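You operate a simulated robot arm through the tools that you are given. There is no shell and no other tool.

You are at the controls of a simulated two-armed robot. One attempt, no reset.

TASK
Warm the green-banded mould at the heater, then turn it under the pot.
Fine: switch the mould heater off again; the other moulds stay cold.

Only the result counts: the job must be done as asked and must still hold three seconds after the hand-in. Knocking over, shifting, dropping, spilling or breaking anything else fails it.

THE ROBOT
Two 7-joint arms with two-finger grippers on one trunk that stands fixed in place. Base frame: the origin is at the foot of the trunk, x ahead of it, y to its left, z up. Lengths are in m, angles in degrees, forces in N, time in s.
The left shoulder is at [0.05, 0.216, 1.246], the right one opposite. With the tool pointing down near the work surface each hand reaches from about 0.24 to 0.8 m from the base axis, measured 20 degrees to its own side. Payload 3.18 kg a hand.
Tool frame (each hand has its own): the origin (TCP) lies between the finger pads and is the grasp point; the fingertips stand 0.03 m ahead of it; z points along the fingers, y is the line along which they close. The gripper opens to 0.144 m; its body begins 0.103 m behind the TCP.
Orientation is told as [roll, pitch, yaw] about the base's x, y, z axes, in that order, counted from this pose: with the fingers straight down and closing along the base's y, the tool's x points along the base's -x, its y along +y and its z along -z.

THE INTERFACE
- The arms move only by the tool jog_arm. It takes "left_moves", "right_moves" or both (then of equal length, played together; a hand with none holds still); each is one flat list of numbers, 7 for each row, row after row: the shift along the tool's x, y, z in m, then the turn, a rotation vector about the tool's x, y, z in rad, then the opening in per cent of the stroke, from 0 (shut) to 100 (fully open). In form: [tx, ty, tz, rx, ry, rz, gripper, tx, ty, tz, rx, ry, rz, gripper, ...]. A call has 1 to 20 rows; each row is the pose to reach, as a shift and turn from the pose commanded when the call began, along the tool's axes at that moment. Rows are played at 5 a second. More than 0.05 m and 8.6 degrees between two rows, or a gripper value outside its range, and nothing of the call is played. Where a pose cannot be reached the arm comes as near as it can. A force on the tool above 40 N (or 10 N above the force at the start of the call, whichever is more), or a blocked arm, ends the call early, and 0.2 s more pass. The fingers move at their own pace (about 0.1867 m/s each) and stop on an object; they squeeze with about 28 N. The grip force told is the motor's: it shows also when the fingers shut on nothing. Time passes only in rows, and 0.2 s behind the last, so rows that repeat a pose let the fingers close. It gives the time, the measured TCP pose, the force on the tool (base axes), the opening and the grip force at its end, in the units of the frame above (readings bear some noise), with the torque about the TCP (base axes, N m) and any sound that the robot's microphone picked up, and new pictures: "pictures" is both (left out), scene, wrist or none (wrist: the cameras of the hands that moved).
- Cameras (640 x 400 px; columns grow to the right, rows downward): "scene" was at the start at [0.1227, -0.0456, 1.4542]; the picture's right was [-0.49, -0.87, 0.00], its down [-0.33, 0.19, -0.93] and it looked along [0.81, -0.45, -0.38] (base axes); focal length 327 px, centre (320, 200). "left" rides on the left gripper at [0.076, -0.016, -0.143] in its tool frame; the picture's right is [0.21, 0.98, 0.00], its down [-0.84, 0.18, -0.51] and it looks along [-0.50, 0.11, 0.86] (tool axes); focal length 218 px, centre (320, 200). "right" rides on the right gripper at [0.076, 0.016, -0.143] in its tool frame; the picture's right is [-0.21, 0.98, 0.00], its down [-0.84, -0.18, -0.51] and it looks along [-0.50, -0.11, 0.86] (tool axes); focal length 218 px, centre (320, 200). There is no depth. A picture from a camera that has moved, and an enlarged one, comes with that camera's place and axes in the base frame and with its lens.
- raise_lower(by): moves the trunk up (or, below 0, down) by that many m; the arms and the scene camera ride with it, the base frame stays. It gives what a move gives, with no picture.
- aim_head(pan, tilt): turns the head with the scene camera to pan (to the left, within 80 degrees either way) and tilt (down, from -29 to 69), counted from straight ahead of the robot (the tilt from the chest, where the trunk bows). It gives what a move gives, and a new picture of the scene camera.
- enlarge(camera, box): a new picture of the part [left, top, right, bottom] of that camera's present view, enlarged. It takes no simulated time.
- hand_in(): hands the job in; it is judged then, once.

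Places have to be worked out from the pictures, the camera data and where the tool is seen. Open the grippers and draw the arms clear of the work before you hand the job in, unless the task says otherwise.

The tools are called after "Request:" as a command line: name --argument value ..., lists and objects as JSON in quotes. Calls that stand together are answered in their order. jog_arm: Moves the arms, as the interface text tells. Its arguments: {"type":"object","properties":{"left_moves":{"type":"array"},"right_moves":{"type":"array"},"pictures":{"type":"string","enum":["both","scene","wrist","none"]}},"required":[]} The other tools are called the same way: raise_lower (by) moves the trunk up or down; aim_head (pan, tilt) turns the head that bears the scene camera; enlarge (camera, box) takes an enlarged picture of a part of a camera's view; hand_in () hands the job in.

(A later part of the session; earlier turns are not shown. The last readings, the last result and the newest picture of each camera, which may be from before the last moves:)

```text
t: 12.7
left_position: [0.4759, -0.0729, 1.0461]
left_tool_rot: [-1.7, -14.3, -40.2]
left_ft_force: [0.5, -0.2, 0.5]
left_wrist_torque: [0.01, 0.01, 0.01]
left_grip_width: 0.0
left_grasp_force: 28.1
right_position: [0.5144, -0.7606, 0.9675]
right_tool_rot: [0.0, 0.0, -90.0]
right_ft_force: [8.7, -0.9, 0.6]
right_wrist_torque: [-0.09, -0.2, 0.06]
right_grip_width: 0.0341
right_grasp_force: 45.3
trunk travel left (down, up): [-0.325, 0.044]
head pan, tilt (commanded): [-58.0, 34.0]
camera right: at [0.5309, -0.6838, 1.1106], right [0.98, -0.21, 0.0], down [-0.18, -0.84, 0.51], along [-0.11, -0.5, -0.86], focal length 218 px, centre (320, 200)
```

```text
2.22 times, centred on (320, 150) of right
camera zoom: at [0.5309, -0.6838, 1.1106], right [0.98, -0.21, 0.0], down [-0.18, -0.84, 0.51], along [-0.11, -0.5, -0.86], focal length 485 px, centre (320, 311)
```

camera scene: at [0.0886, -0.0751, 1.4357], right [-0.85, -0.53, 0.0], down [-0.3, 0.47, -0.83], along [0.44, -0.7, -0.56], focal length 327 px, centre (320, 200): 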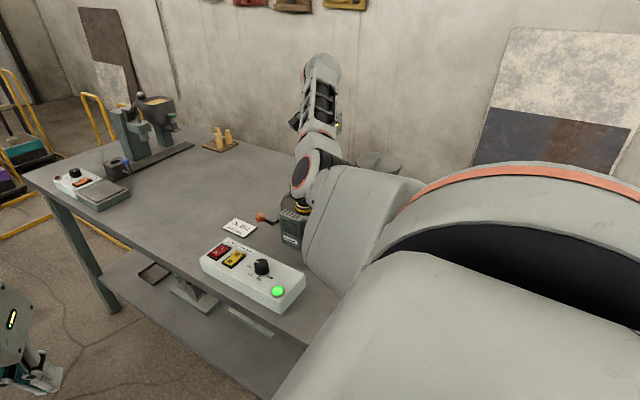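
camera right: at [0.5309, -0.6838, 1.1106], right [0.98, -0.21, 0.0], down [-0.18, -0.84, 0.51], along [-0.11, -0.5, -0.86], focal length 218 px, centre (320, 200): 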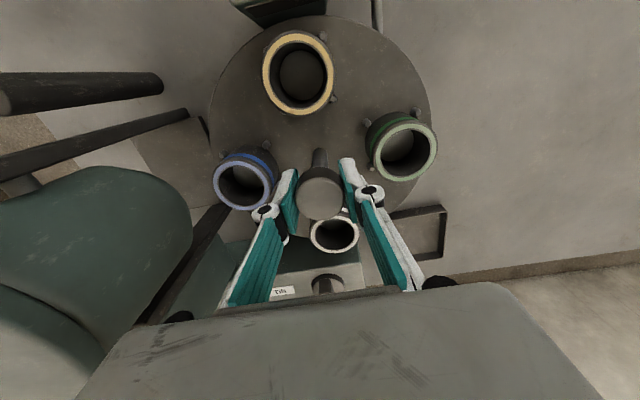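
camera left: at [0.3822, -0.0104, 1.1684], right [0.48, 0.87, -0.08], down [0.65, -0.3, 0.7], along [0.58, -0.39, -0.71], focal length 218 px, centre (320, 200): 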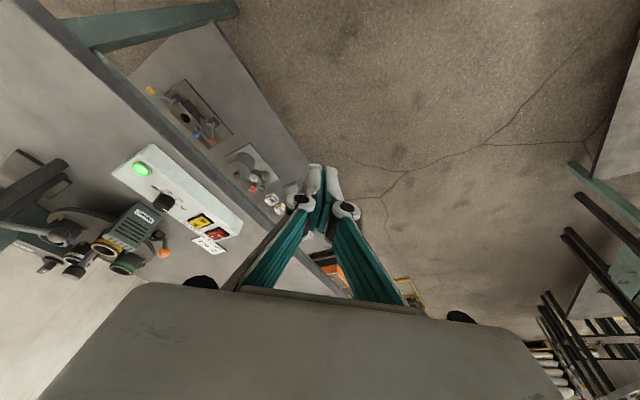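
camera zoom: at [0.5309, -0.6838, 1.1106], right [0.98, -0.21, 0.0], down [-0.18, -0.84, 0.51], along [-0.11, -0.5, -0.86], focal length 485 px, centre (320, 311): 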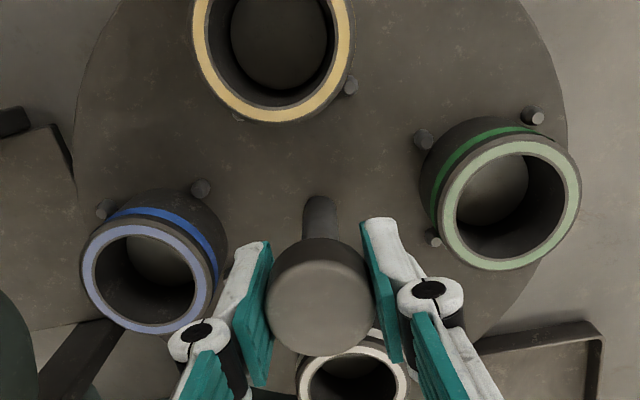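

I've gripped the knob at 3.4 cm, with a small +x side force that means it sits about 1 mm further out. I'll shift slightly and try turning about 6° counter-clockwise to see whether the table is free.

Request:
jog_arm --right_moves '[0, 0.001, 0, 0, 0, 0, 0, 0, 0.001, 0, 0, 0, -0.05, 0, 0, 0.001, 0, 0, 0, -0.1, 0]' --pictures "wrist"

Request:
enlarge --camera "right" --box '[200, 60, 440, 240]'

Request:
enlarge --camera "left" --box '[0, 150, 200, 290]'

```text
t: 13.5
left_position: [0.4773, -0.0725, 1.0473]
left_tool_rot: [-1.8, -14.3, -40.2]
left_ft_force: [-0.1, -0.8, -0.6]
left_wrist_torque: [-0.04, -0.01, 0.03]
left_grip_width: 0.0
left_grasp_force: 27.8
right_position: [0.5147, -0.7603, 0.9683]
right_tool_rot: [-0.3, 0.1, -84.2]
right_ft_force: [1.5, 2.1, -6.8]
right_wrist_torque: [-0.06, 0.0, -0.08]
right_grip_width: 0.0344
right_grasp_force: 45.4
trunk travel left (down, up): [-0.325, 0.044]
head pan, tilt (commanded): [-58.0, 34.0]
camera right: at [0.5236, -0.6826, 1.1106], right [0.99, -0.11, 0.0], down [-0.09, -0.86, 0.51], along [-0.06, -0.5, -0.86], focal length 218 px, centre (320, 200)
```

right: 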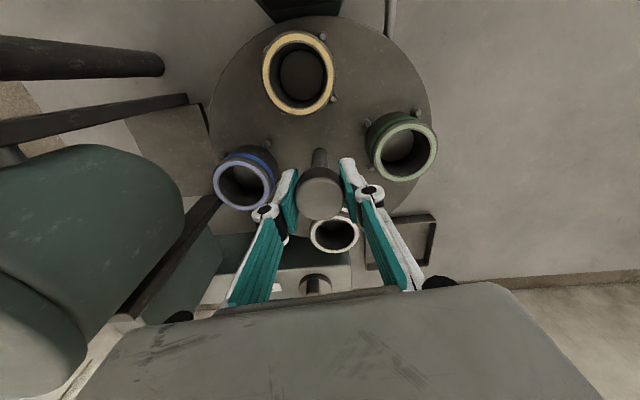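

```text
2.22 times, centred on (320, 150) of right
camera zoom: at [0.5236, -0.6826, 1.1106], right [0.99, -0.11, 0.0], down [-0.09, -0.86, 0.51], along [-0.06, -0.5, -0.86], focal length 485 px, centre (320, 311)
```

zoom: 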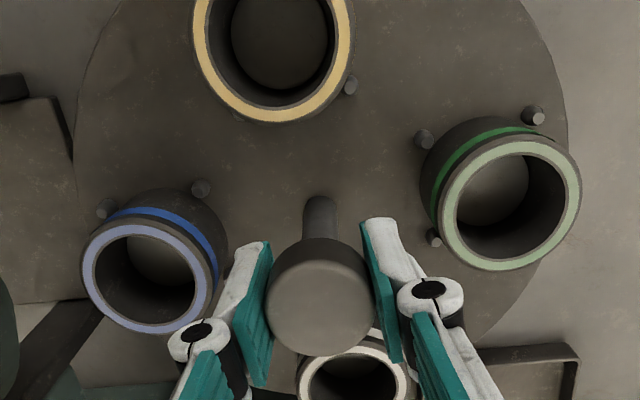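

```text
2.86 times, centred on (100, 220) of left
camera zoom: at [0.3833, -0.0109, 1.1681], right [0.48, 0.87, -0.08], down [0.65, -0.3, 0.69], along [0.58, -0.39, -0.71], focal length 624 px, centre (949, 143)
```

zoom: 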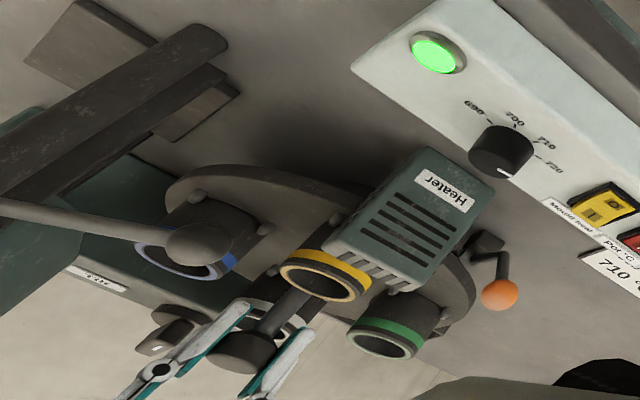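

The table turns with the hand at almost no torque: the moulds kept their place in the wrist view while the surroundings rotated. It isn't latched, so I'll go on counter-clockwise to about yaw -45°.

Request:
jog_arm --right_moves '[0, 0, 0, 0, 0, -0.137, 0, 0, 0, 0, 0, 0, -0.274, 0, 0, 0, 0, 0, 0, -0.411, 0, 0, 0, 0, 0, 0, -0.548, 0, 0, 0, 0, 0, 0, -0.685, 0]' --pictures "both"

Request:
enlarge --camera "left" --box '[0, 150, 200, 290]'

```text
t: 14.7
left_position: [0.4761, -0.0729, 1.0467]
left_tool_rot: [-1.7, -14.3, -40.2]
left_ft_force: [0.1, 1.0, 0.2]
left_wrist_torque: [0.0, 0.0, 0.04]
left_grip_width: 0.0
left_grasp_force: 28.1
right_position: [0.5145, -0.7608, 0.9671]
right_tool_rot: [-0.1, 0.1, -44.9]
right_ft_force: [5.9, -2.9, -12.4]
right_wrist_torque: [0.05, -0.07, -0.03]
right_grip_width: 0.0341
right_grasp_force: 44.9
trunk travel left (down, up): [-0.325, 0.044]
head pan, tilt (commanded): [-58.0, 34.0]
camera scene: at [0.0904, -0.0769, 1.4355], right [-0.85, -0.53, 0.0], down [-0.3, 0.48, -0.83], along [0.44, -0.7, -0.56], focal length 327 px, centre (320, 200)
camera right: at [0.4722, -0.6948, 1.1108], right [0.84, 0.55, 0.0], down [0.47, -0.72, 0.51], along [0.28, -0.42, -0.86], focal length 218 px, centre (320, 200)
```

scene: 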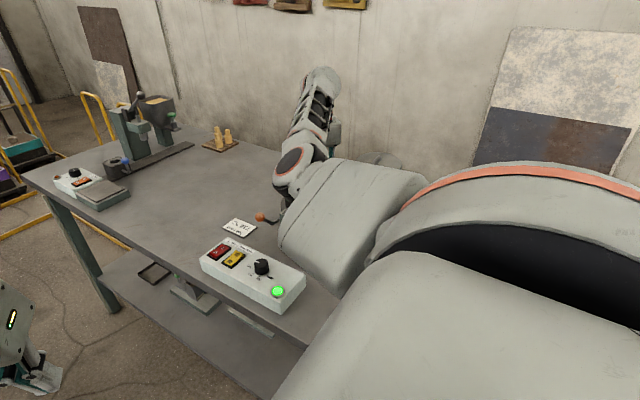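
right: 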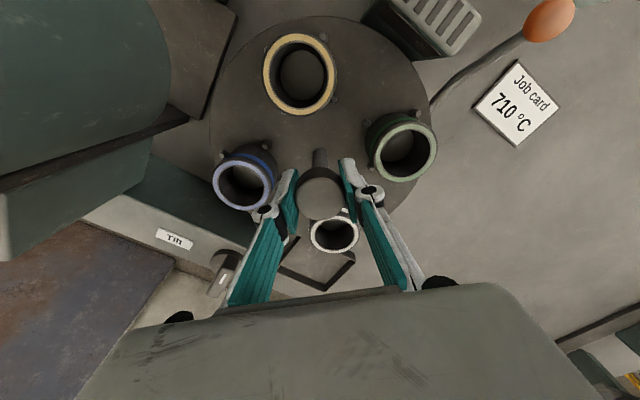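

```text
2.86 times, centred on (100, 220) of left
camera zoom: at [0.384, -0.0117, 1.1679], right [0.48, 0.87, -0.08], down [0.65, -0.3, 0.69], along [0.58, -0.39, -0.72], focal length 624 px, centre (949, 143)
```

zoom: 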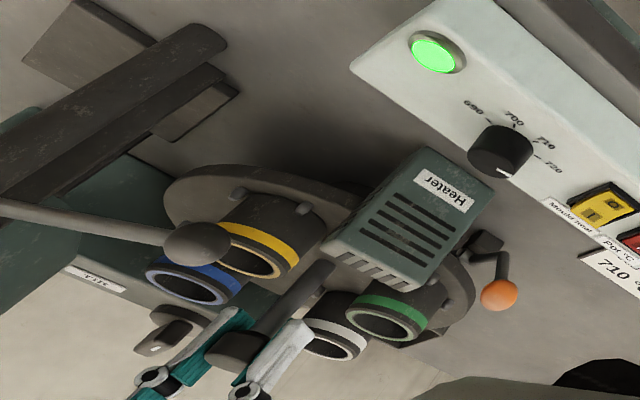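

The table has turned 45° and green is halfway to the heater. I'll release in place, rotate the hand back to yaw -90° around the knob with the tips above the moulds, and grip again.

Request:
jog_arm --right_moves '[0, 0, 0, 0, 0, 0, 50, 0, 0, 0, 0, 0, 0, 50, 0, 0, 0, 0, 0, 0.131, 50, 0, 0, 0, 0, 0, 0.262, 50, 0, 0, 0, 0, 0, 0.393, 50, 0, 0, 0, 0, 0, 0.524, 50, 0, 0, 0, 0, 0, 0.655, 50, 0, 0, 0, 0, 0, 0.785, 50, 0, 0, 0, 0, 0, 0.785, 20, 0, 0, 0, 0, 0, 0.785, 0, 0, 0, 0, 0, 0, 0.785, 0]' --pictures "wrist"

Request:
enlarge --camera "left" --box '[0, 150, 200, 290]'

```text
t: 17.1
left_position: [0.4746, -0.0723, 1.0479]
left_tool_rot: [-1.8, -14.4, -40.2]
left_ft_force: [-0.6, -0.2, -0.6]
left_wrist_torque: [-0.02, -0.02, 0.01]
left_grip_width: 0.0
left_grasp_force: 28.3
right_position: [0.5152, -0.76, 0.9711]
right_tool_rot: [0.0, 0.0, -90.0]
right_ft_force: [8.0, -3.0, 3.6]
right_wrist_torque: [0.22, -0.18, -0.06]
right_grip_width: 0.0339
right_grasp_force: 44.7
trunk travel left (down, up): [-0.325, 0.044]
head pan, tilt (commanded): [-58.0, 34.0]
camera right: at [0.5309, -0.6826, 1.1126], right [0.98, -0.21, 0.0], down [-0.18, -0.84, 0.51], along [-0.11, -0.5, -0.86], focal length 218 px, centre (320, 200)
```

right: 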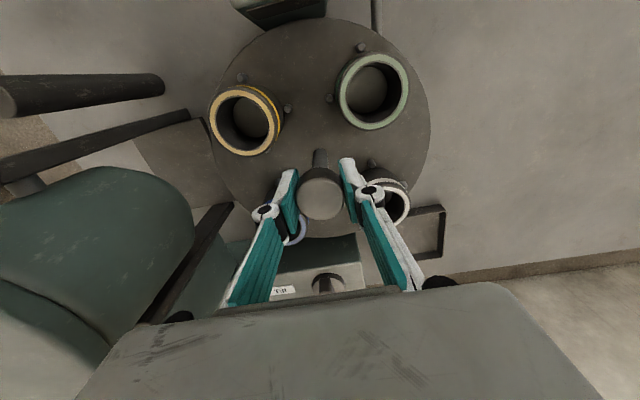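

```text
2.86 times, centred on (100, 220) of left
camera zoom: at [0.3832, -0.0104, 1.1683], right [0.48, 0.87, -0.08], down [0.65, -0.3, 0.7], along [0.58, -0.39, -0.71], focal length 624 px, centre (949, 143)
```

zoom: 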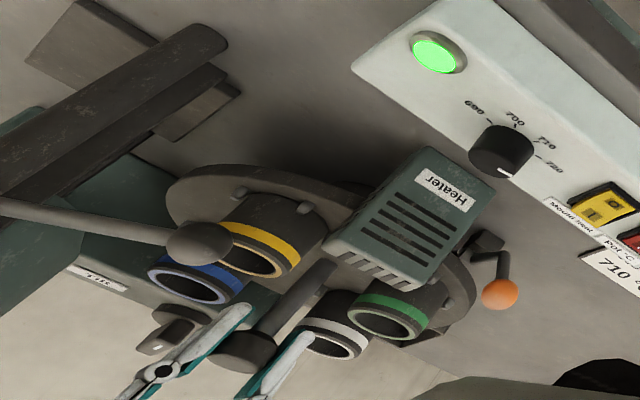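

The table held its position and I've gripped it again. Now another 45° counter-clockwise should bring green to the heater.

Request:
jog_arm --right_moves '[0, 0.001, 0, 0, 0, -0.131, 0, 0, 0.001, 0, 0, 0, -0.262, 0, 0, 0.001, 0, 0, 0, -0.393, 0, 0, 0.001, 0, 0, 0, -0.524, 0, 0, 0.001, 0, 0, 0, -0.655, 0, 0, 0.001, 0, 0, 0, -0.785, 0, 0, 0.001, 0, 0, 0, -0.785, 0]' --pictures "both"

Request:
enlarge --camera "left" --box '[0, 150, 200, 290]'

Request:
enlarge --camera "right" --box '[190, 0, 510, 200]'

```text
t: 18.7
left_position: [0.475, -0.0717, 1.0476]
left_tool_rot: [-1.7, -14.4, -40.3]
left_ft_force: [-0.9, -0.3, -0.4]
left_wrist_torque: [0.0, -0.04, 0.0]
left_grip_width: 0.0
left_grasp_force: 28.1
right_position: [0.5138, -0.7597, 0.9703]
right_tool_rot: [-0.2, 0.0, -45.0]
right_ft_force: [-4.4, -0.4, -1.3]
right_wrist_torque: [0.12, 0.42, 0.06]
right_grip_width: 0.0342
right_grasp_force: 44.8
trunk travel left (down, up): [-0.325, 0.044]
head pan, tilt (commanded): [-58.0, 34.0]
camera scene: at [0.0884, -0.0754, 1.4357], right [-0.85, -0.53, 0.0], down [-0.3, 0.47, -0.83], along [0.44, -0.7, -0.56], focal length 327 px, centre (320, 200)
camera right: at [0.4715, -0.6937, 1.1126], right [0.84, 0.54, 0.0], down [0.47, -0.72, 0.51], along [0.27, -0.43, -0.86], focal length 218 px, centre (320, 200)
```

scene: 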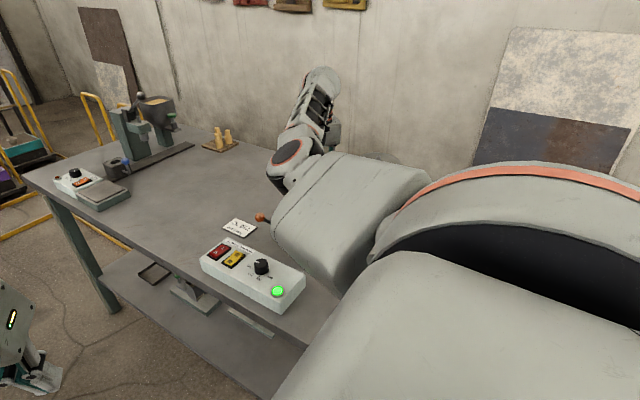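
right: 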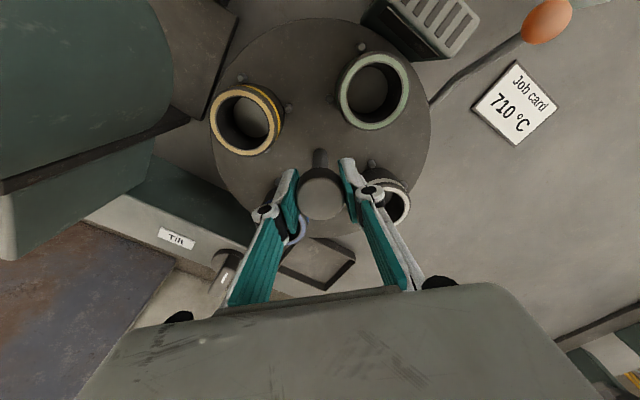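

```text
2.86 times, centred on (100, 220) of left
camera zoom: at [0.3824, -0.0106, 1.1685], right [0.48, 0.87, -0.08], down [0.65, -0.3, 0.7], along [0.58, -0.39, -0.71], focal length 624 px, centre (949, 143)
```

zoom: 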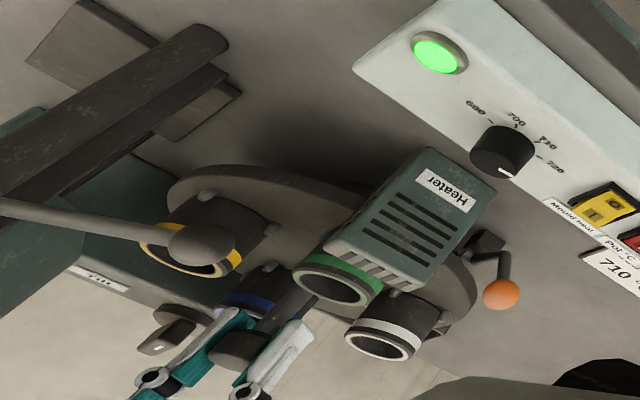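

```text
2.00 times, centred on (350, 100) of right
camera zoom: at [0.4715, -0.6937, 1.1126], right [0.84, 0.54, 0.0], down [0.47, -0.72, 0.51], along [0.27, -0.43, -0.86], focal length 436 px, centre (260, 400)
```

zoom: 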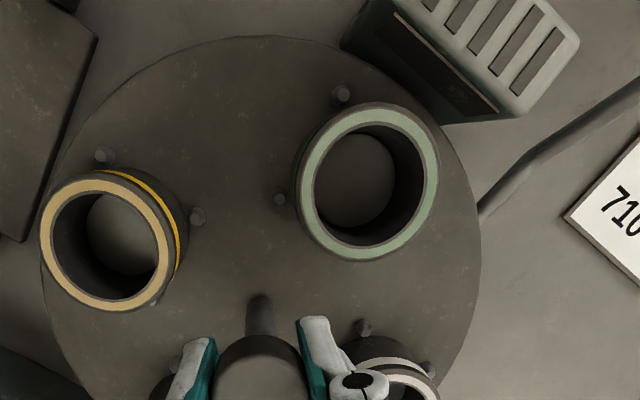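

Green now sits in front of the heater where yellow was. Before pressing the rocker I'll check the fingertip shape on the closed left hand and look at the switch again.

Request:
enlarge --camera "left" --box '[270, 150, 370, 215]'

Request:
enlarge --camera "scene" --box '[195, 225, 315, 320]'

Request:
enlarge --camera "left" --box '[175, 195, 250, 255]'

```text
6.15 times, centred on (320, 182) of left
camera zoom: at [0.3824, -0.0106, 1.1685], right [0.48, 0.87, -0.08], down [0.65, -0.3, 0.7], along [0.58, -0.39, -0.71], focal length 1343 px, centre (320, 308)
```

zoom: 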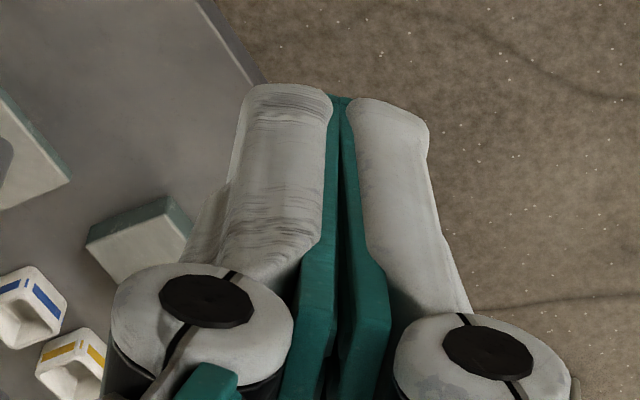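

```text
4.21 times, centred on (255, 272) of scene
camera zoom: at [0.0884, -0.0754, 1.4357], right [-0.85, -0.53, 0.0], down [-0.3, 0.47, -0.83], along [0.44, -0.7, -0.56], focal length 1378 px, centre (594, -105)
```

zoom: 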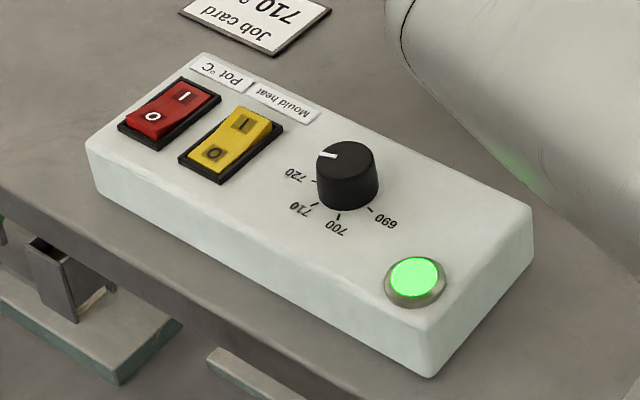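

```text
6.67 times, centred on (212, 225) of left
camera zoom: at [0.3824, -0.0106, 1.1685], right [0.48, 0.87, -0.08], down [0.65, -0.3, 0.7], along [0.58, -0.39, -0.71], focal length 1455 px, centre (1037, 33)
```

zoom: 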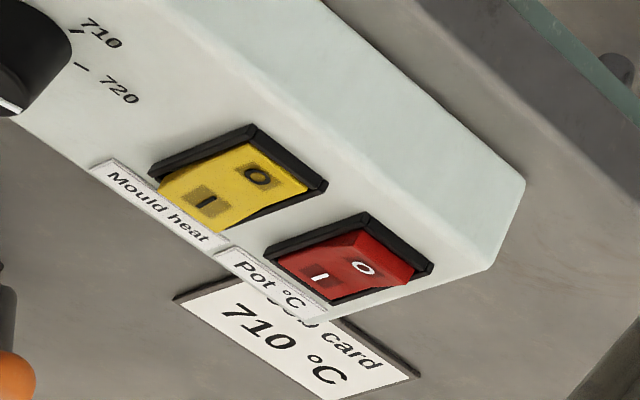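

Yellow's I end is raised, so mould heat is off, while red is on. I'll release the knob, lift straight up and look at the table from above before going to the switch.

Request:
jog_arm --right_moves '[0, 0, 0, 0, 0, 0, 50, 0, 0, 0, 0, 0, 0, 50, 0, 0, -0.03, 0, 0, 0, 50, 0, 0, -0.07, 0, 0, 0, 50, 0, 0, -0.115, 0, 0, 0, 50, 0, 0, -0.16, 0, 0, 0, 50, 0, 0, -0.18, 0, 0, 0, 50]' --pictures "wrist"

Request:
enlarge --camera "right" --box '[190, 20, 430, 200]'

Request:
enlarge --camera "left" --box '[0, 150, 200, 290]'

```text
t: 20.3
left_position: [0.4748, -0.0723, 1.0481]
left_tool_rot: [-1.7, -14.4, -40.2]
left_ft_force: [0.4, -0.8, -0.5]
left_wrist_torque: [0.03, 0.0, 0.01]
left_grip_width: 0.0
left_grasp_force: 27.7
right_position: [0.516, -0.7595, 1.148]
right_tool_rot: [0.0, 0.0, -45.2]
right_ft_force: [-0.6, -0.3, -0.1]
right_wrist_torque: [-0.02, 0.01, 0.03]
right_grip_width: 0.072
right_grasp_force: 0.1
trunk travel left (down, up): [-0.325, 0.044]
head pan, tilt (commanded): [-58.0, 34.0]
camera right: at [0.473, -0.6942, 1.2911], right [0.84, 0.54, 0.0], down [0.47, -0.72, 0.51], along [0.28, -0.43, -0.86], focal length 218 px, centre (320, 200)
```

right: 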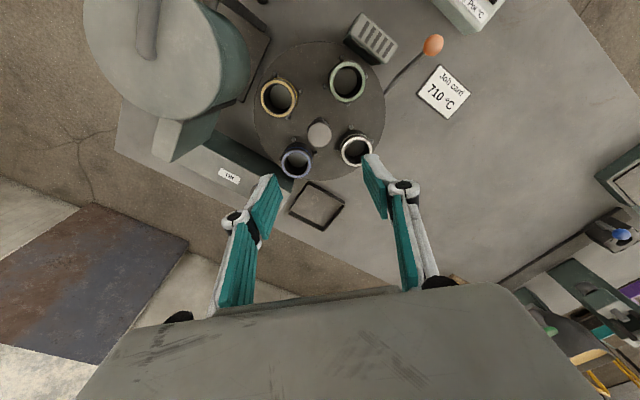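

```text
2.22 times, centred on (310, 110) of right
camera zoom: at [0.473, -0.6942, 1.2911], right [0.84, 0.54, 0.0], down [0.47, -0.72, 0.51], along [0.28, -0.43, -0.86], focal length 485 px, centre (342, 400)
```

zoom: 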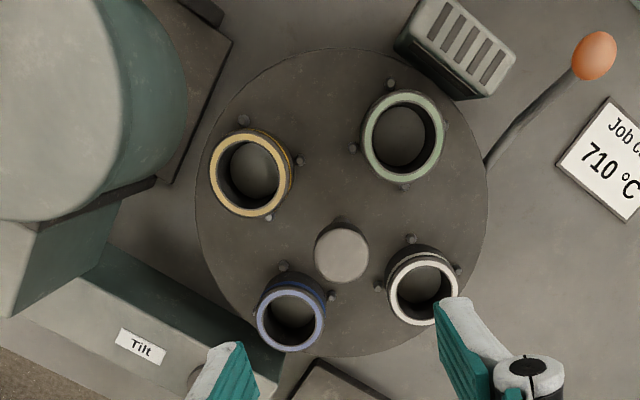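

```text
2.86 times, centred on (100, 220) of left
camera zoom: at [0.3827, -0.0103, 1.1684], right [0.48, 0.87, -0.08], down [0.65, -0.3, 0.7], along [0.58, -0.39, -0.71], focal length 624 px, centre (949, 143)
```

zoom: 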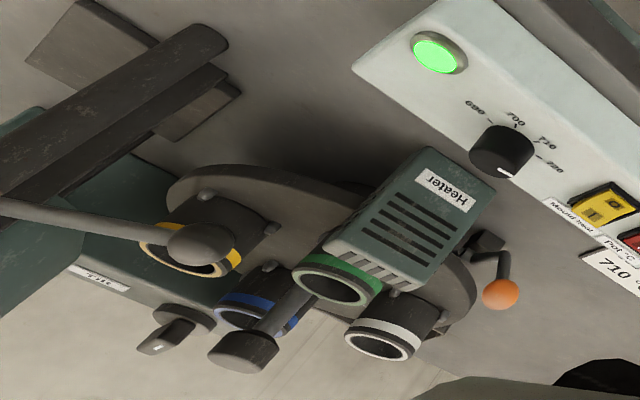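

Green is centred at the heater station within about 1°. Now I'll move the right hand high over to the control box at yaw 0 and fully open, so one finger can press the rocker, and back the left hand off a little.

Request:
jog_arm --left_moves '[0.0094, 0.0063, -0.0024, 0, 0, 0, 0, 0.0189, 0.0127, -0.0049, 0, 0, 0, 0, 0.0283, 0.019, -0.0073, 0, 0, 0, 0, 0.0378, 0.0253, -0.0098, 0, 0, 0, 0, 0.0472, 0.0317, -0.0122, 0, 0, 0, 0, 0.0567, 0.038, -0.0147, 0, 0, 0, 0, 0.0661, 0.0443, -0.0171, 0, 0, 0, 0, 0.0756, 0.0507, -0.0196, 0, 0, 0, 0, 0.085, 0.057, -0.022, 0, 0, 0, 0]' --right_moves '[0.0239, 0.0333, 0.005, 0, 0, -0.0872, 60, 0.0478, 0.0667, 0.01, 0, 0, -0.1744, 70, 0.0718, 0.1, 0.015, 0, 0, -0.2617, 80, 0.0957, 0.1334, 0.02, 0, 0, -0.3489, 90, 0.1196, 0.1667, 0.025, 0, 0, -0.4361, 100, 0.1435, 0.2001, 0.03, 0, 0, -0.5233, 100, 0.1675, 0.2334, 0.036, 0, 0, -0.6106, 100, 0.1914, 0.2668, 0.042, 0, 0, -0.6978, 100, 0.2153, 0.3001, 0.048, 0, 0, -0.785, 100]' --pictures "both"

Request:
enlarge --camera "right" --box '[140, 60, 340, 260]'

```text
t: 22.5
left_position: [0.4444, 0.0274, 1.0478]
left_tool_rot: [-1.7, -14.4, -40.2]
left_ft_force: [0.3, 0.4, -0.1]
left_wrist_torque: [0.03, -0.01, 0.03]
left_grip_width: 0.0
left_grasp_force: 28.0
right_position: [0.5519, -0.4672, 1.0877]
right_tool_rot: [5.7, 0.8, -8.6]
right_ft_force: [0.6, 0.0, -0.7]
right_wrist_torque: [0.0, 0.02, 0.03]
right_grip_width: 0.144
right_grasp_force: 0.1
right hand out of reach, approached as far as the arm can: row 9
trunk travel left (down, up): [-0.325, 0.044]
head pan, tilt (commanded): [-58.0, 34.0]
stopped in row 9 (right hand): the arm was blocked; the commanded pose is now the measured one
camera scene: at [0.0884, -0.0758, 1.4357], right [-0.85, -0.53, 0.0], down [-0.3, 0.47, -0.83], along [0.44, -0.7, -0.56], focal length 327 px, centre (320, 200)
camera right: at [0.4785, -0.4548, 1.232], right [0.35, 0.93, 0.09], down [0.81, -0.35, 0.48], along [0.48, -0.09, -0.87], focal length 218 px, centre (320, 200)
camera left: at [0.3516, 0.089, 1.1678], right [0.48, 0.87, -0.08], down [0.65, -0.3, 0.7], along [0.58, -0.39, -0.71], focal length 218 px, centre (320, 200)
```

scene: 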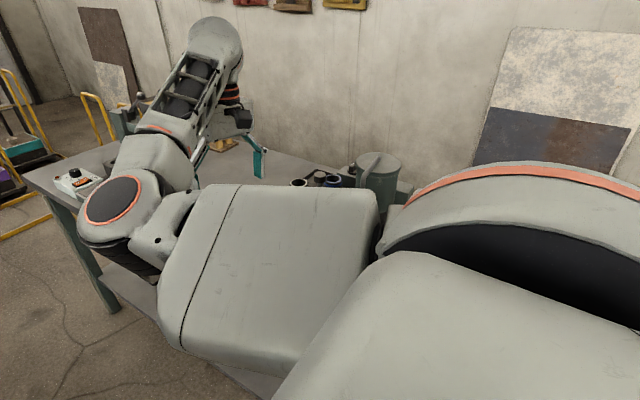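
right: 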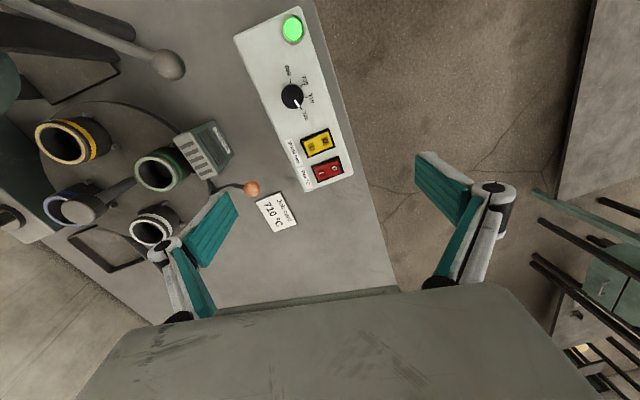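
left: 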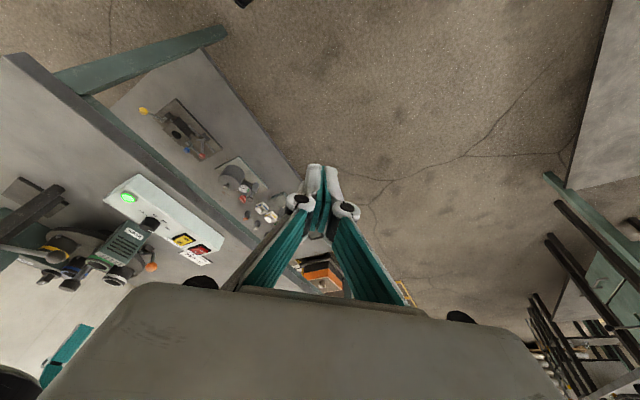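

```text
2.00 times, centred on (240, 160) of right
camera zoom: at [0.4785, -0.4548, 1.232], right [0.35, 0.93, 0.09], down [0.81, -0.35, 0.48], along [0.48, -0.09, -0.87], focal length 436 px, centre (480, 280)
```

zoom: 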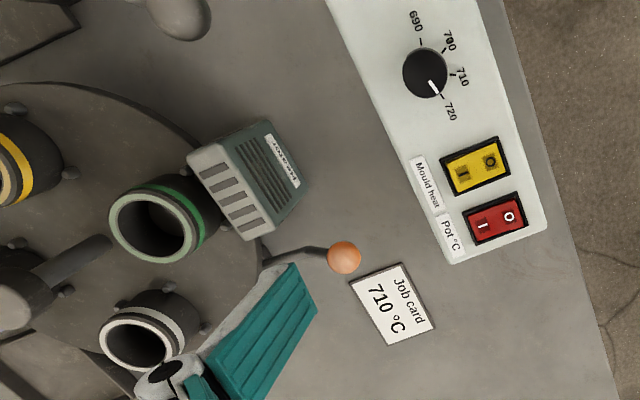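

The right arm hit a joint limit at about (0.552, -0.467, 1.088), slightly tilted; nothing touched, since the tool force is near zero. I'll straighten the tool back to vertical at that spot and a bit lower, to find out what pose is reachable.

Request:
jog_arm --right_moves '[0, -0.01, 0.01, 0.05, -0.007, -0.05, 100, 0, -0.015, 0.02, 0.0995, -0.014, -0.1, 100, 0, -0.015, 0.03, 0.0995, -0.014, -0.15, 100]' --pictures "both"

```text
t: 23.5
left_position: [0.4438, 0.0274, 1.0469]
left_tool_rot: [-1.8, -14.5, -40.2]
left_ft_force: [-0.7, 0.2, -0.8]
left_wrist_torque: [-0.02, -0.01, 0.01]
left_grip_width: 0.0
left_grasp_force: 28.4
right_position: [0.559, -0.4927, 1.0981]
right_tool_rot: [0.9, -5.7, -1.9]
right_ft_force: [-0.5, -0.9, 0.2]
right_wrist_torque: [0.0, -0.04, 0.0]
right_grip_width: 0.1441
right_grasp_force: 0.0
trunk travel left (down, up): [-0.325, 0.044]
head pan, tilt (commanded): [-58.0, 34.0]
stopped in row 3 (right hand): the arm was blocked; the commanded pose is now the measured one
camera scene: at [0.0886, -0.0754, 1.4357], right [-0.85, -0.53, 0.0], down [-0.3, 0.47, -0.83], along [0.44, -0.7, -0.56], focal length 327 px, centre (320, 200)
camera right: at [0.4691, -0.4769, 1.2337], right [0.24, 0.97, 0.04], down [0.78, -0.21, 0.58], along [0.57, -0.11, -0.81], focal length 218 px, centre (320, 200)
```

scene: 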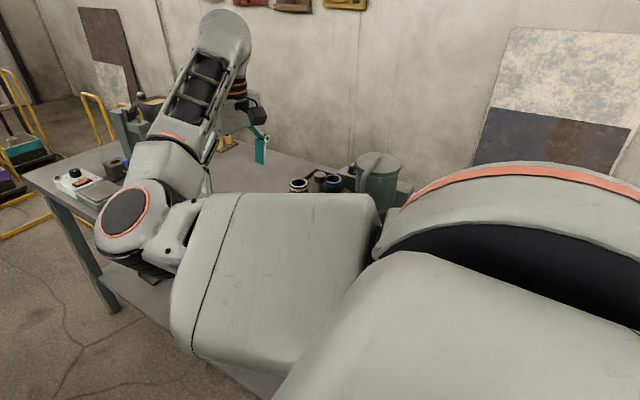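
right: 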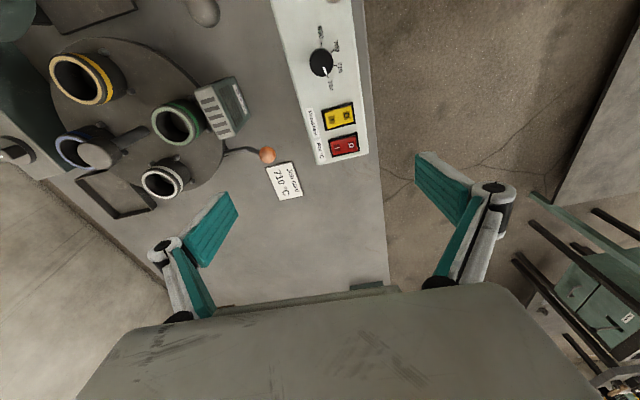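

The arm blocks again: the right elbow has dropped low and to the inside, so the wrist is near its limit here. I'll take the hand back to its starting pose to recover a higher elbow, then come to the switch from there.

Request:
jog_arm --right_moves '[0.0208, -0.0114, -0.0337, 0.0022, 0.0142, -0.0047, 100, 0.0416, -0.0228, -0.0673, 0.0045, 0.0284, -0.0094, 100, 0.0624, -0.0342, -0.101, 0.0067, 0.0426, -0.0141, 100, 0.0833, -0.0455, -0.1346, 0.009, 0.0569, -0.0189, 100, 0.1041, -0.0569, -0.1683, 0.0112, 0.0711, -0.0236, 100, 0.1249, -0.0683, -0.2019, 0.0135, 0.0853, -0.0283, 100, 0.1457, -0.0797, -0.2356, 0.0157, 0.0995, -0.033, 100]' --pictures "scene"

```text
t: 25.1
left_position: [0.4444, 0.0287, 1.0481]
left_tool_rot: [-1.7, -14.3, -40.3]
left_ft_force: [-0.2, -0.5, 0.1]
left_wrist_torque: [-0.01, -0.04, -0.03]
left_grip_width: 0.0
left_grasp_force: 28.1
right_position: [0.386, -0.5719, 1.3117]
right_tool_rot: [-1.1, 1.8, -0.5]
right_ft_force: [-0.8, 0.3, 0.3]
right_wrist_torque: [0.0, -0.05, -0.02]
right_grip_width: 0.144
right_grasp_force: 0.0
trunk travel left (down, up): [-0.325, 0.044]
head pan, tilt (commanded): [-58.0, 34.0]
camera scene: at [0.0881, -0.0752, 1.4358], right [-0.85, -0.53, 0.0], down [-0.3, 0.47, -0.83], along [0.44, -0.7, -0.56], focal length 327 px, centre (320, 200)
```

scene: 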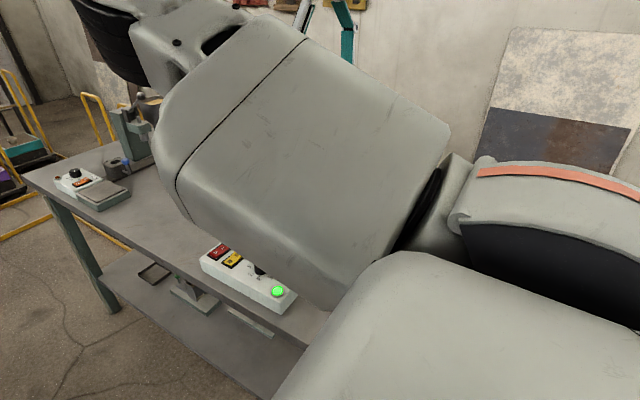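

The starting posture is recovered. The blockage was most likely the two elbows meeting over the midline, so I'll send the left arm well back to its own side before trying the switch again.

Request:
jog_arm --left_moves '[0.019, 0.0222, -0.0307, -0.011, 0.0301, -0.0873, 0, 0.0379, 0.0445, -0.0614, -0.0221, 0.0603, -0.1745, 0, 0.0569, 0.0667, -0.092, -0.0331, 0.0904, -0.2618, 0, 0.0758, 0.089, -0.1227, -0.0441, 0.1205, -0.349, 0, 0.0948, 0.1112, -0.1534, -0.0551, 0.1506, -0.4363, 0, 0.1137, 0.1334, -0.1841, -0.0662, 0.1808, -0.5235, 0, 0.1327, 0.1557, -0.2147, -0.0772, 0.2109, -0.6108, 0, 0.1516, 0.1779, -0.2454, -0.0882, 0.241, -0.698, 0]' --pictures "both"

```text
t: 26.9
left_position: [0.4057, 0.3028, 1.2413]
left_tool_rot: [-1.3, 1.1, -0.3]
left_ft_force: [0.0, -0.1, -0.1]
left_wrist_torque: [0.02, 0.0, -0.03]
left_grip_width: 0.0002
left_grasp_force: 28.1
right_position: [0.3852, -0.5729, 1.3108]
right_tool_rot: [-0.3, 1.5, -0.6]
right_ft_force: [0.8, 0.2, 1.2]
right_wrist_torque: [-0.03, -0.03, 0.04]
right_grip_width: 0.1443
right_grasp_force: 0.1
trunk travel left (down, up): [-0.325, 0.044]
head pan, tilt (commanded): [-58.0, 34.0]
camera scene: at [0.0881, -0.0747, 1.4358], right [-0.85, -0.53, 0.0], down [-0.3, 0.47, -0.83], along [0.44, -0.7, -0.56], focal length 327 px, centre (320, 200)
camera left: at [0.3301, 0.2902, 1.3866], right [-0.2, 0.98, -0.02], down [0.85, 0.19, 0.49], along [0.48, 0.08, -0.87], focal length 218 px, centre (320, 200)
```

scene: 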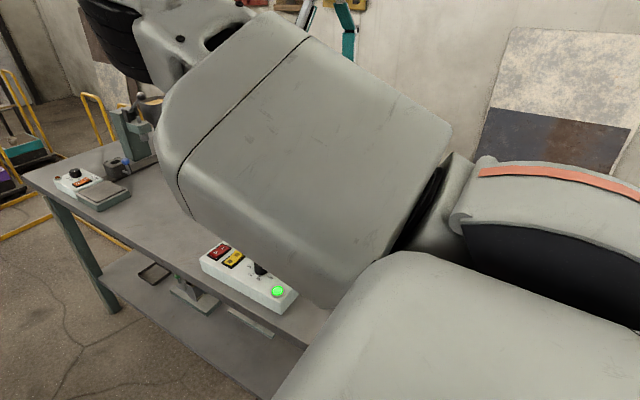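
left: 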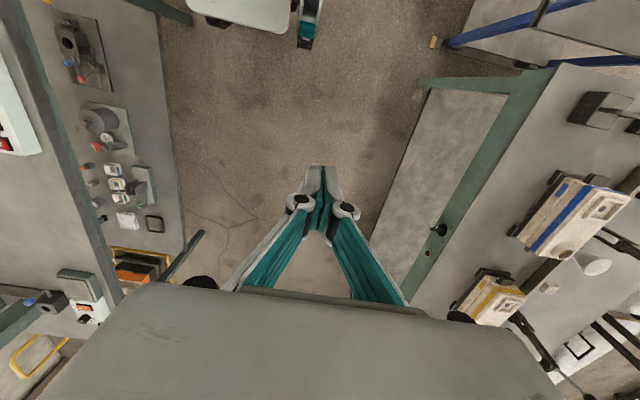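

The left arm is clear. Now I'll move the right hand toward the point above the rocker, with the tool vertical at yaw 0.

Request:
jog_arm --right_moves '[-0.0245, 0.0222, 0.0256, 0, -0.0037, 0, 100, -0.049, 0.0444, 0.0511, 0, -0.0074, 0, 100, -0.0735, 0.0666, 0.0767, 0, -0.0111, 0, 100, -0.098, 0.0888, 0.1022, 0, -0.0148, 0, 100, -0.1225, 0.1109, 0.1278, 0, -0.0186, 0, 100, -0.147, 0.1331, 0.1533, 0, -0.0223, 0, 100, -0.1715, 0.1553, 0.1789, 0, -0.026, 0, 100, -0.196, 0.1775, 0.2044, 0, -0.0297, 0, 100]' --pictures "both"

```text
t: 28.9
left_position: [0.4036, 0.3012, 1.2422]
left_tool_rot: [-1.2, 1.1, -0.4]
left_ft_force: [0.0, -0.4, 0.8]
left_wrist_torque: [0.02, -0.02, 0.02]
left_grip_width: 0.0
left_grasp_force: 28.2
right_position: [0.5237, -0.4848, 1.0986]
right_tool_rot: [4.1, -0.4, -7.7]
right_ft_force: [0.1, 0.5, 0.9]
right_wrist_torque: [0.0, 0.0, -0.03]
right_grip_width: 0.144
right_grasp_force: 0.1
right hand out of reach, approached as far as the arm can: row 7, 8
trunk travel left (down, up): [-0.325, 0.044]
head pan, tilt (commanded): [-58.0, 34.0]
stopped in row 8 (right hand): the arm was blocked; the commanded pose is now the measured one
camera scene: at [0.0875, -0.0754, 1.4358], right [-0.85, -0.53, 0.0], down [-0.3, 0.47, -0.83], along [0.44, -0.7, -0.56], focal length 327 px, centre (320, 200)
camera right: at [0.4469, -0.4689, 1.2417], right [0.34, 0.94, 0.07], down [0.8, -0.33, 0.5], along [0.49, -0.11, -0.86], focal length 218 px, centre (320, 200)
```

scene: 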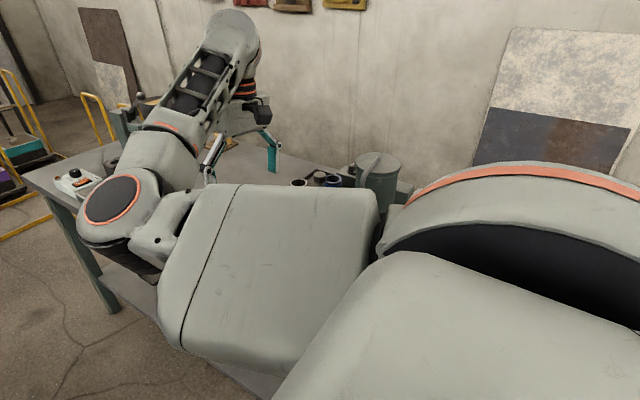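
right: 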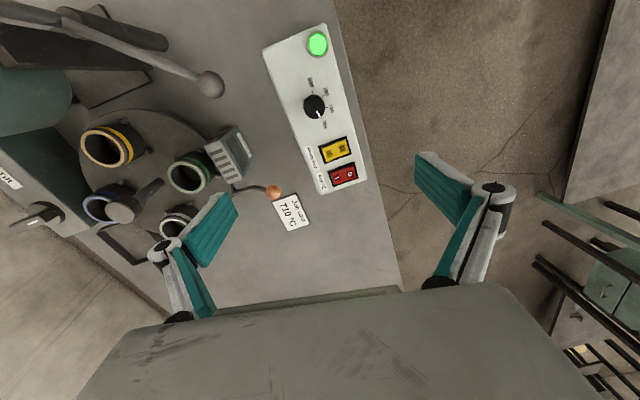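

It's still blocked with the left arm clear, and both times the wrist settled at a negative yaw. So it wants more negative yaw here, and I'll turn the hand to about -90° at this spot.

Request:
jog_arm --right_moves '[0, -0.005, -0.01, 0, 0, 0.1436, 100, 0, -0.01, -0.02, 0, 0, 0.2872, 100, 0, -0.01, -0.02, 0, 0, 0.4308, 100, 0, -0.01, -0.02, 0, 0, 0.5744, 100, 0, -0.01, -0.02, 0, 0, 0.718, 100, 0, -0.01, -0.02, 0, 0, 0.8616, 100, 0, -0.01, -0.02, 0, 0, 1.0052, 100, 0, -0.01, -0.02, 0, 0, 1.1488, 100, 0, -0.01, -0.02, 0, 0, 1.2924, 100, 0, -0.01, -0.02, 0, 0, 1.436, 100]' --pictures "both"

```text
t: 31.1
left_position: [0.4057, 0.3025, 1.242]
left_tool_rot: [-1.2, 1.2, -0.4]
left_ft_force: [-0.2, 1.2, -0.3]
left_wrist_torque: [0.0, 0.03, 0.01]
left_grip_width: 0.0
left_grasp_force: 27.7
right_position: [0.5231, -0.4933, 1.1167]
right_tool_rot: [0.8, 4.0, -89.7]
right_ft_force: [0.4, -0.1, 0.2]
right_wrist_torque: [0.04, 0.01, -0.02]
right_grip_width: 0.1439
right_grasp_force: 0.1
trunk travel left (down, up): [-0.325, 0.044]
head pan, tilt (commanded): [-58.0, 34.0]
camera scene: at [0.0888, -0.0752, 1.4357], right [-0.85, -0.53, 0.0], down [-0.3, 0.47, -0.83], along [0.44, -0.7, -0.56], focal length 327 px, centre (320, 200)
camera right: at [0.5375, -0.4267, 1.2651], right [0.98, -0.2, 0.0], down [-0.18, -0.88, 0.45], along [-0.09, -0.44, -0.9], focal length 218 px, centre (320, 200)
```

scene: 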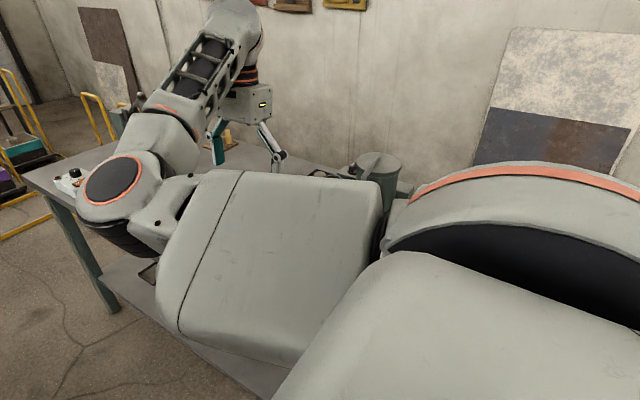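
right: 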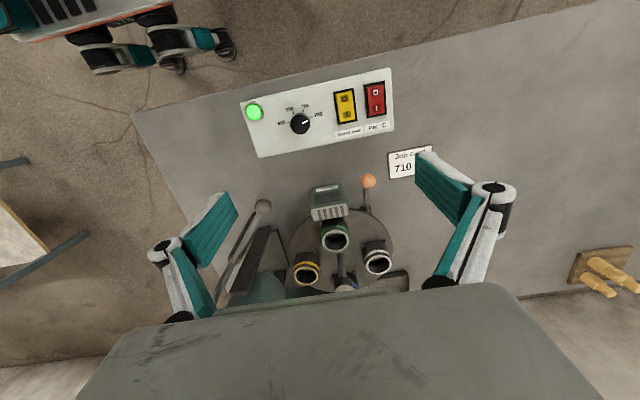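

Yaw -90° works here. I'll use the -x finger as the presser, which puts the TCP at about x = 0.6545 with the other finger past the end of the box. I'll level the tool and move above the rocker at z = 1.0.

Request:
jog_arm --right_moves '[0.0032, 0.0325, 0.03, 0.0035, -0.0175, 0, 100, 0.0064, 0.0649, 0.06, 0.007, -0.035, 0, 100, 0.0096, 0.0974, 0.09, 0.0105, -0.0525, 0, 100, 0.0128, 0.1298, 0.12, 0.014, -0.07, 0, 100]' --pictures "both"

Request:
enlarge --camera "right" --box '[120, 60, 420, 260]'

```text
t: 32.1
left_position: [0.4066, 0.2996, 1.2403]
left_tool_rot: [-1.2, 1.1, -0.3]
left_ft_force: [0.1, 0.3, -0.5]
left_wrist_torque: [0.04, -0.01, 0.04]
left_grip_width: 0.0
left_grasp_force: 28.0
right_position: [0.6531, -0.4717, 0.9988]
right_tool_rot: [-0.1, -0.1, -89.6]
right_ft_force: [0.3, -0.1, -0.3]
right_wrist_torque: [0.02, -0.01, 0.0]
right_grip_width: 0.1441
right_grasp_force: 0.1
trunk travel left (down, up): [-0.325, 0.044]
head pan, tilt (commanded): [-58.0, 34.0]
camera scene: at [0.0891, -0.0767, 1.4355], right [-0.85, -0.53, 0.0], down [-0.3, 0.48, -0.83], along [0.44, -0.7, -0.56], focal length 327 px, centre (320, 200)
camera right: at [0.6688, -0.3955, 1.1416], right [0.98, -0.2, 0.0], down [-0.17, -0.84, 0.51], along [-0.1, -0.5, -0.86], focal length 218 px, centre (320, 200)
```

scene: 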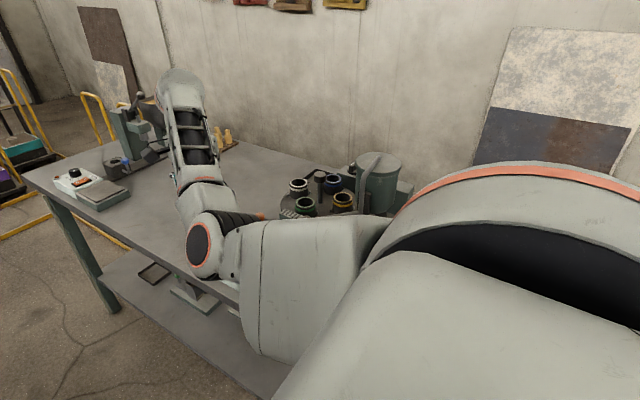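
right: 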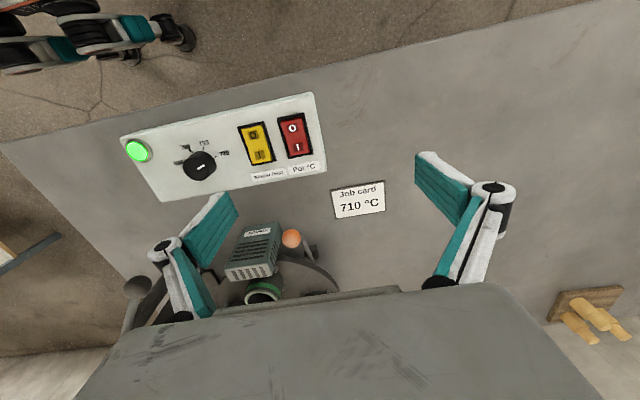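

```text
2.00 times, centred on (270, 160) of right
camera zoom: at [0.6688, -0.3955, 1.1416], right [0.98, -0.2, 0.0], down [-0.17, -0.84, 0.51], along [-0.1, -0.5, -0.86], focal length 436 px, centre (420, 280)
```

zoom: 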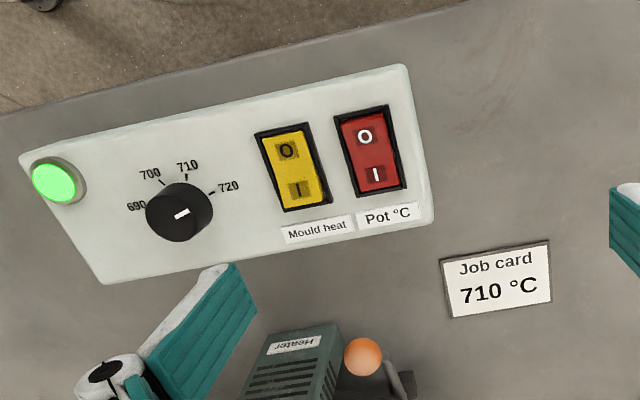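

From this view the I mark is at (0.575, -0.470) and the rocker spans y from -0.482 to -0.435, so the -x finger is right above the I end. I'll descend in small steps, watching the force.

Request:
jog_arm --right_moves '[0, 0.001, 0.045, 0, 0, 0, 100, 0, 0.001, 0.07, 0, 0, 0, 100, 0, 0.001, 0.08, 0, 0, 0, 100, 0, 0.001, 0.086, 0, 0, 0, 100, 0, 0.001, 0.09, 0, 0, 0, 100, 0, 0.001, 0.094, 0, 0, 0, 100]' --pictures "both"

Request:
enlarge --camera "right" --box '[140, 80, 340, 220]'

Request:
enlarge --camera "scene" --box '[150, 180, 350, 320]'

```text
t: 33.5
left_position: [0.4056, 0.3023, 1.2416]
left_tool_rot: [-1.2, 1.2, -0.4]
left_ft_force: [0.4, -0.6, -0.7]
left_wrist_torque: [0.0, 0.0, -0.01]
left_grip_width: 0.0002
left_grasp_force: 27.9
right_position: [0.6352, -0.4706, 0.9177]
right_tool_rot: [-0.1, -0.1, -89.3]
right_ft_force: [-0.3, 1.0, -0.4]
right_wrist_torque: [-0.02, -0.02, -0.01]
right_grip_width: 0.1441
right_grasp_force: 0.1
right hand out of reach, approached as far as the arm can: row 2, 3, 4, 5, 6
trunk travel left (down, up): [-0.325, 0.044]
head pan, tilt (commanded): [-58.0, 34.0]
camera scene: at [0.0887, -0.0749, 1.4357], right [-0.85, -0.53, 0.0], down [-0.3, 0.47, -0.83], along [0.44, -0.7, -0.56], focal length 327 px, centre (320, 200)
camera right: at [0.6503, -0.3935, 1.061], right [0.98, -0.2, 0.0], down [-0.17, -0.84, 0.51], along [-0.1, -0.5, -0.86], focal length 218 px, centre (320, 200)
```

scene: 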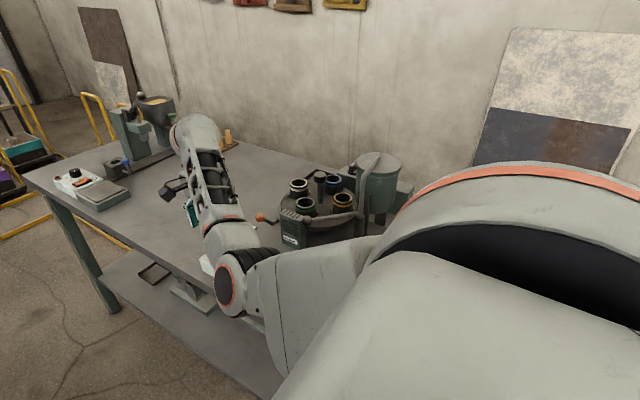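
right: 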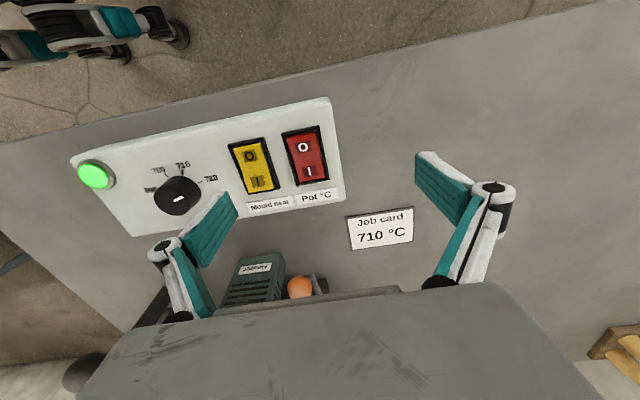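

```text
2.86 times, centred on (240, 150) of right
camera zoom: at [0.6503, -0.3935, 1.061], right [0.98, -0.2, 0.0], down [-0.17, -0.84, 0.51], along [-0.1, -0.5, -0.86], focal length 624 px, centre (549, 343)
```

zoom: 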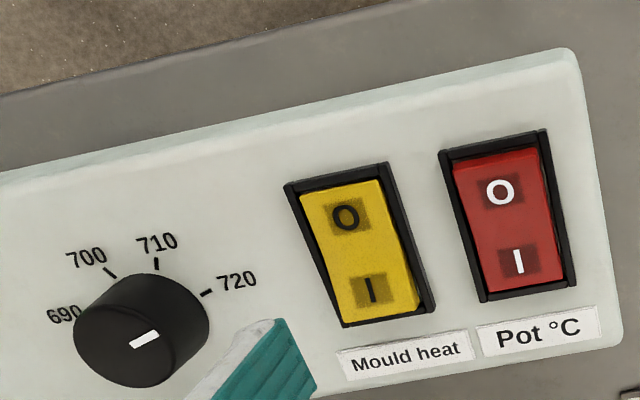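

```text
2.86 times, centred on (250, 250) of scene
camera zoom: at [0.0887, -0.0749, 1.4357], right [-0.85, -0.53, 0.0], down [-0.3, 0.47, -0.83], along [0.44, -0.7, -0.56], focal length 935 px, centre (520, 57)
```

zoom: 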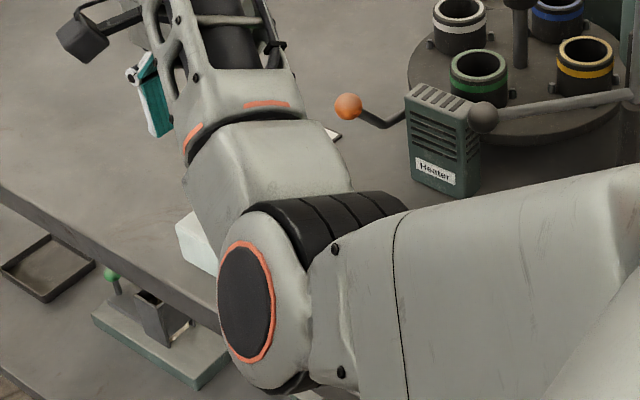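

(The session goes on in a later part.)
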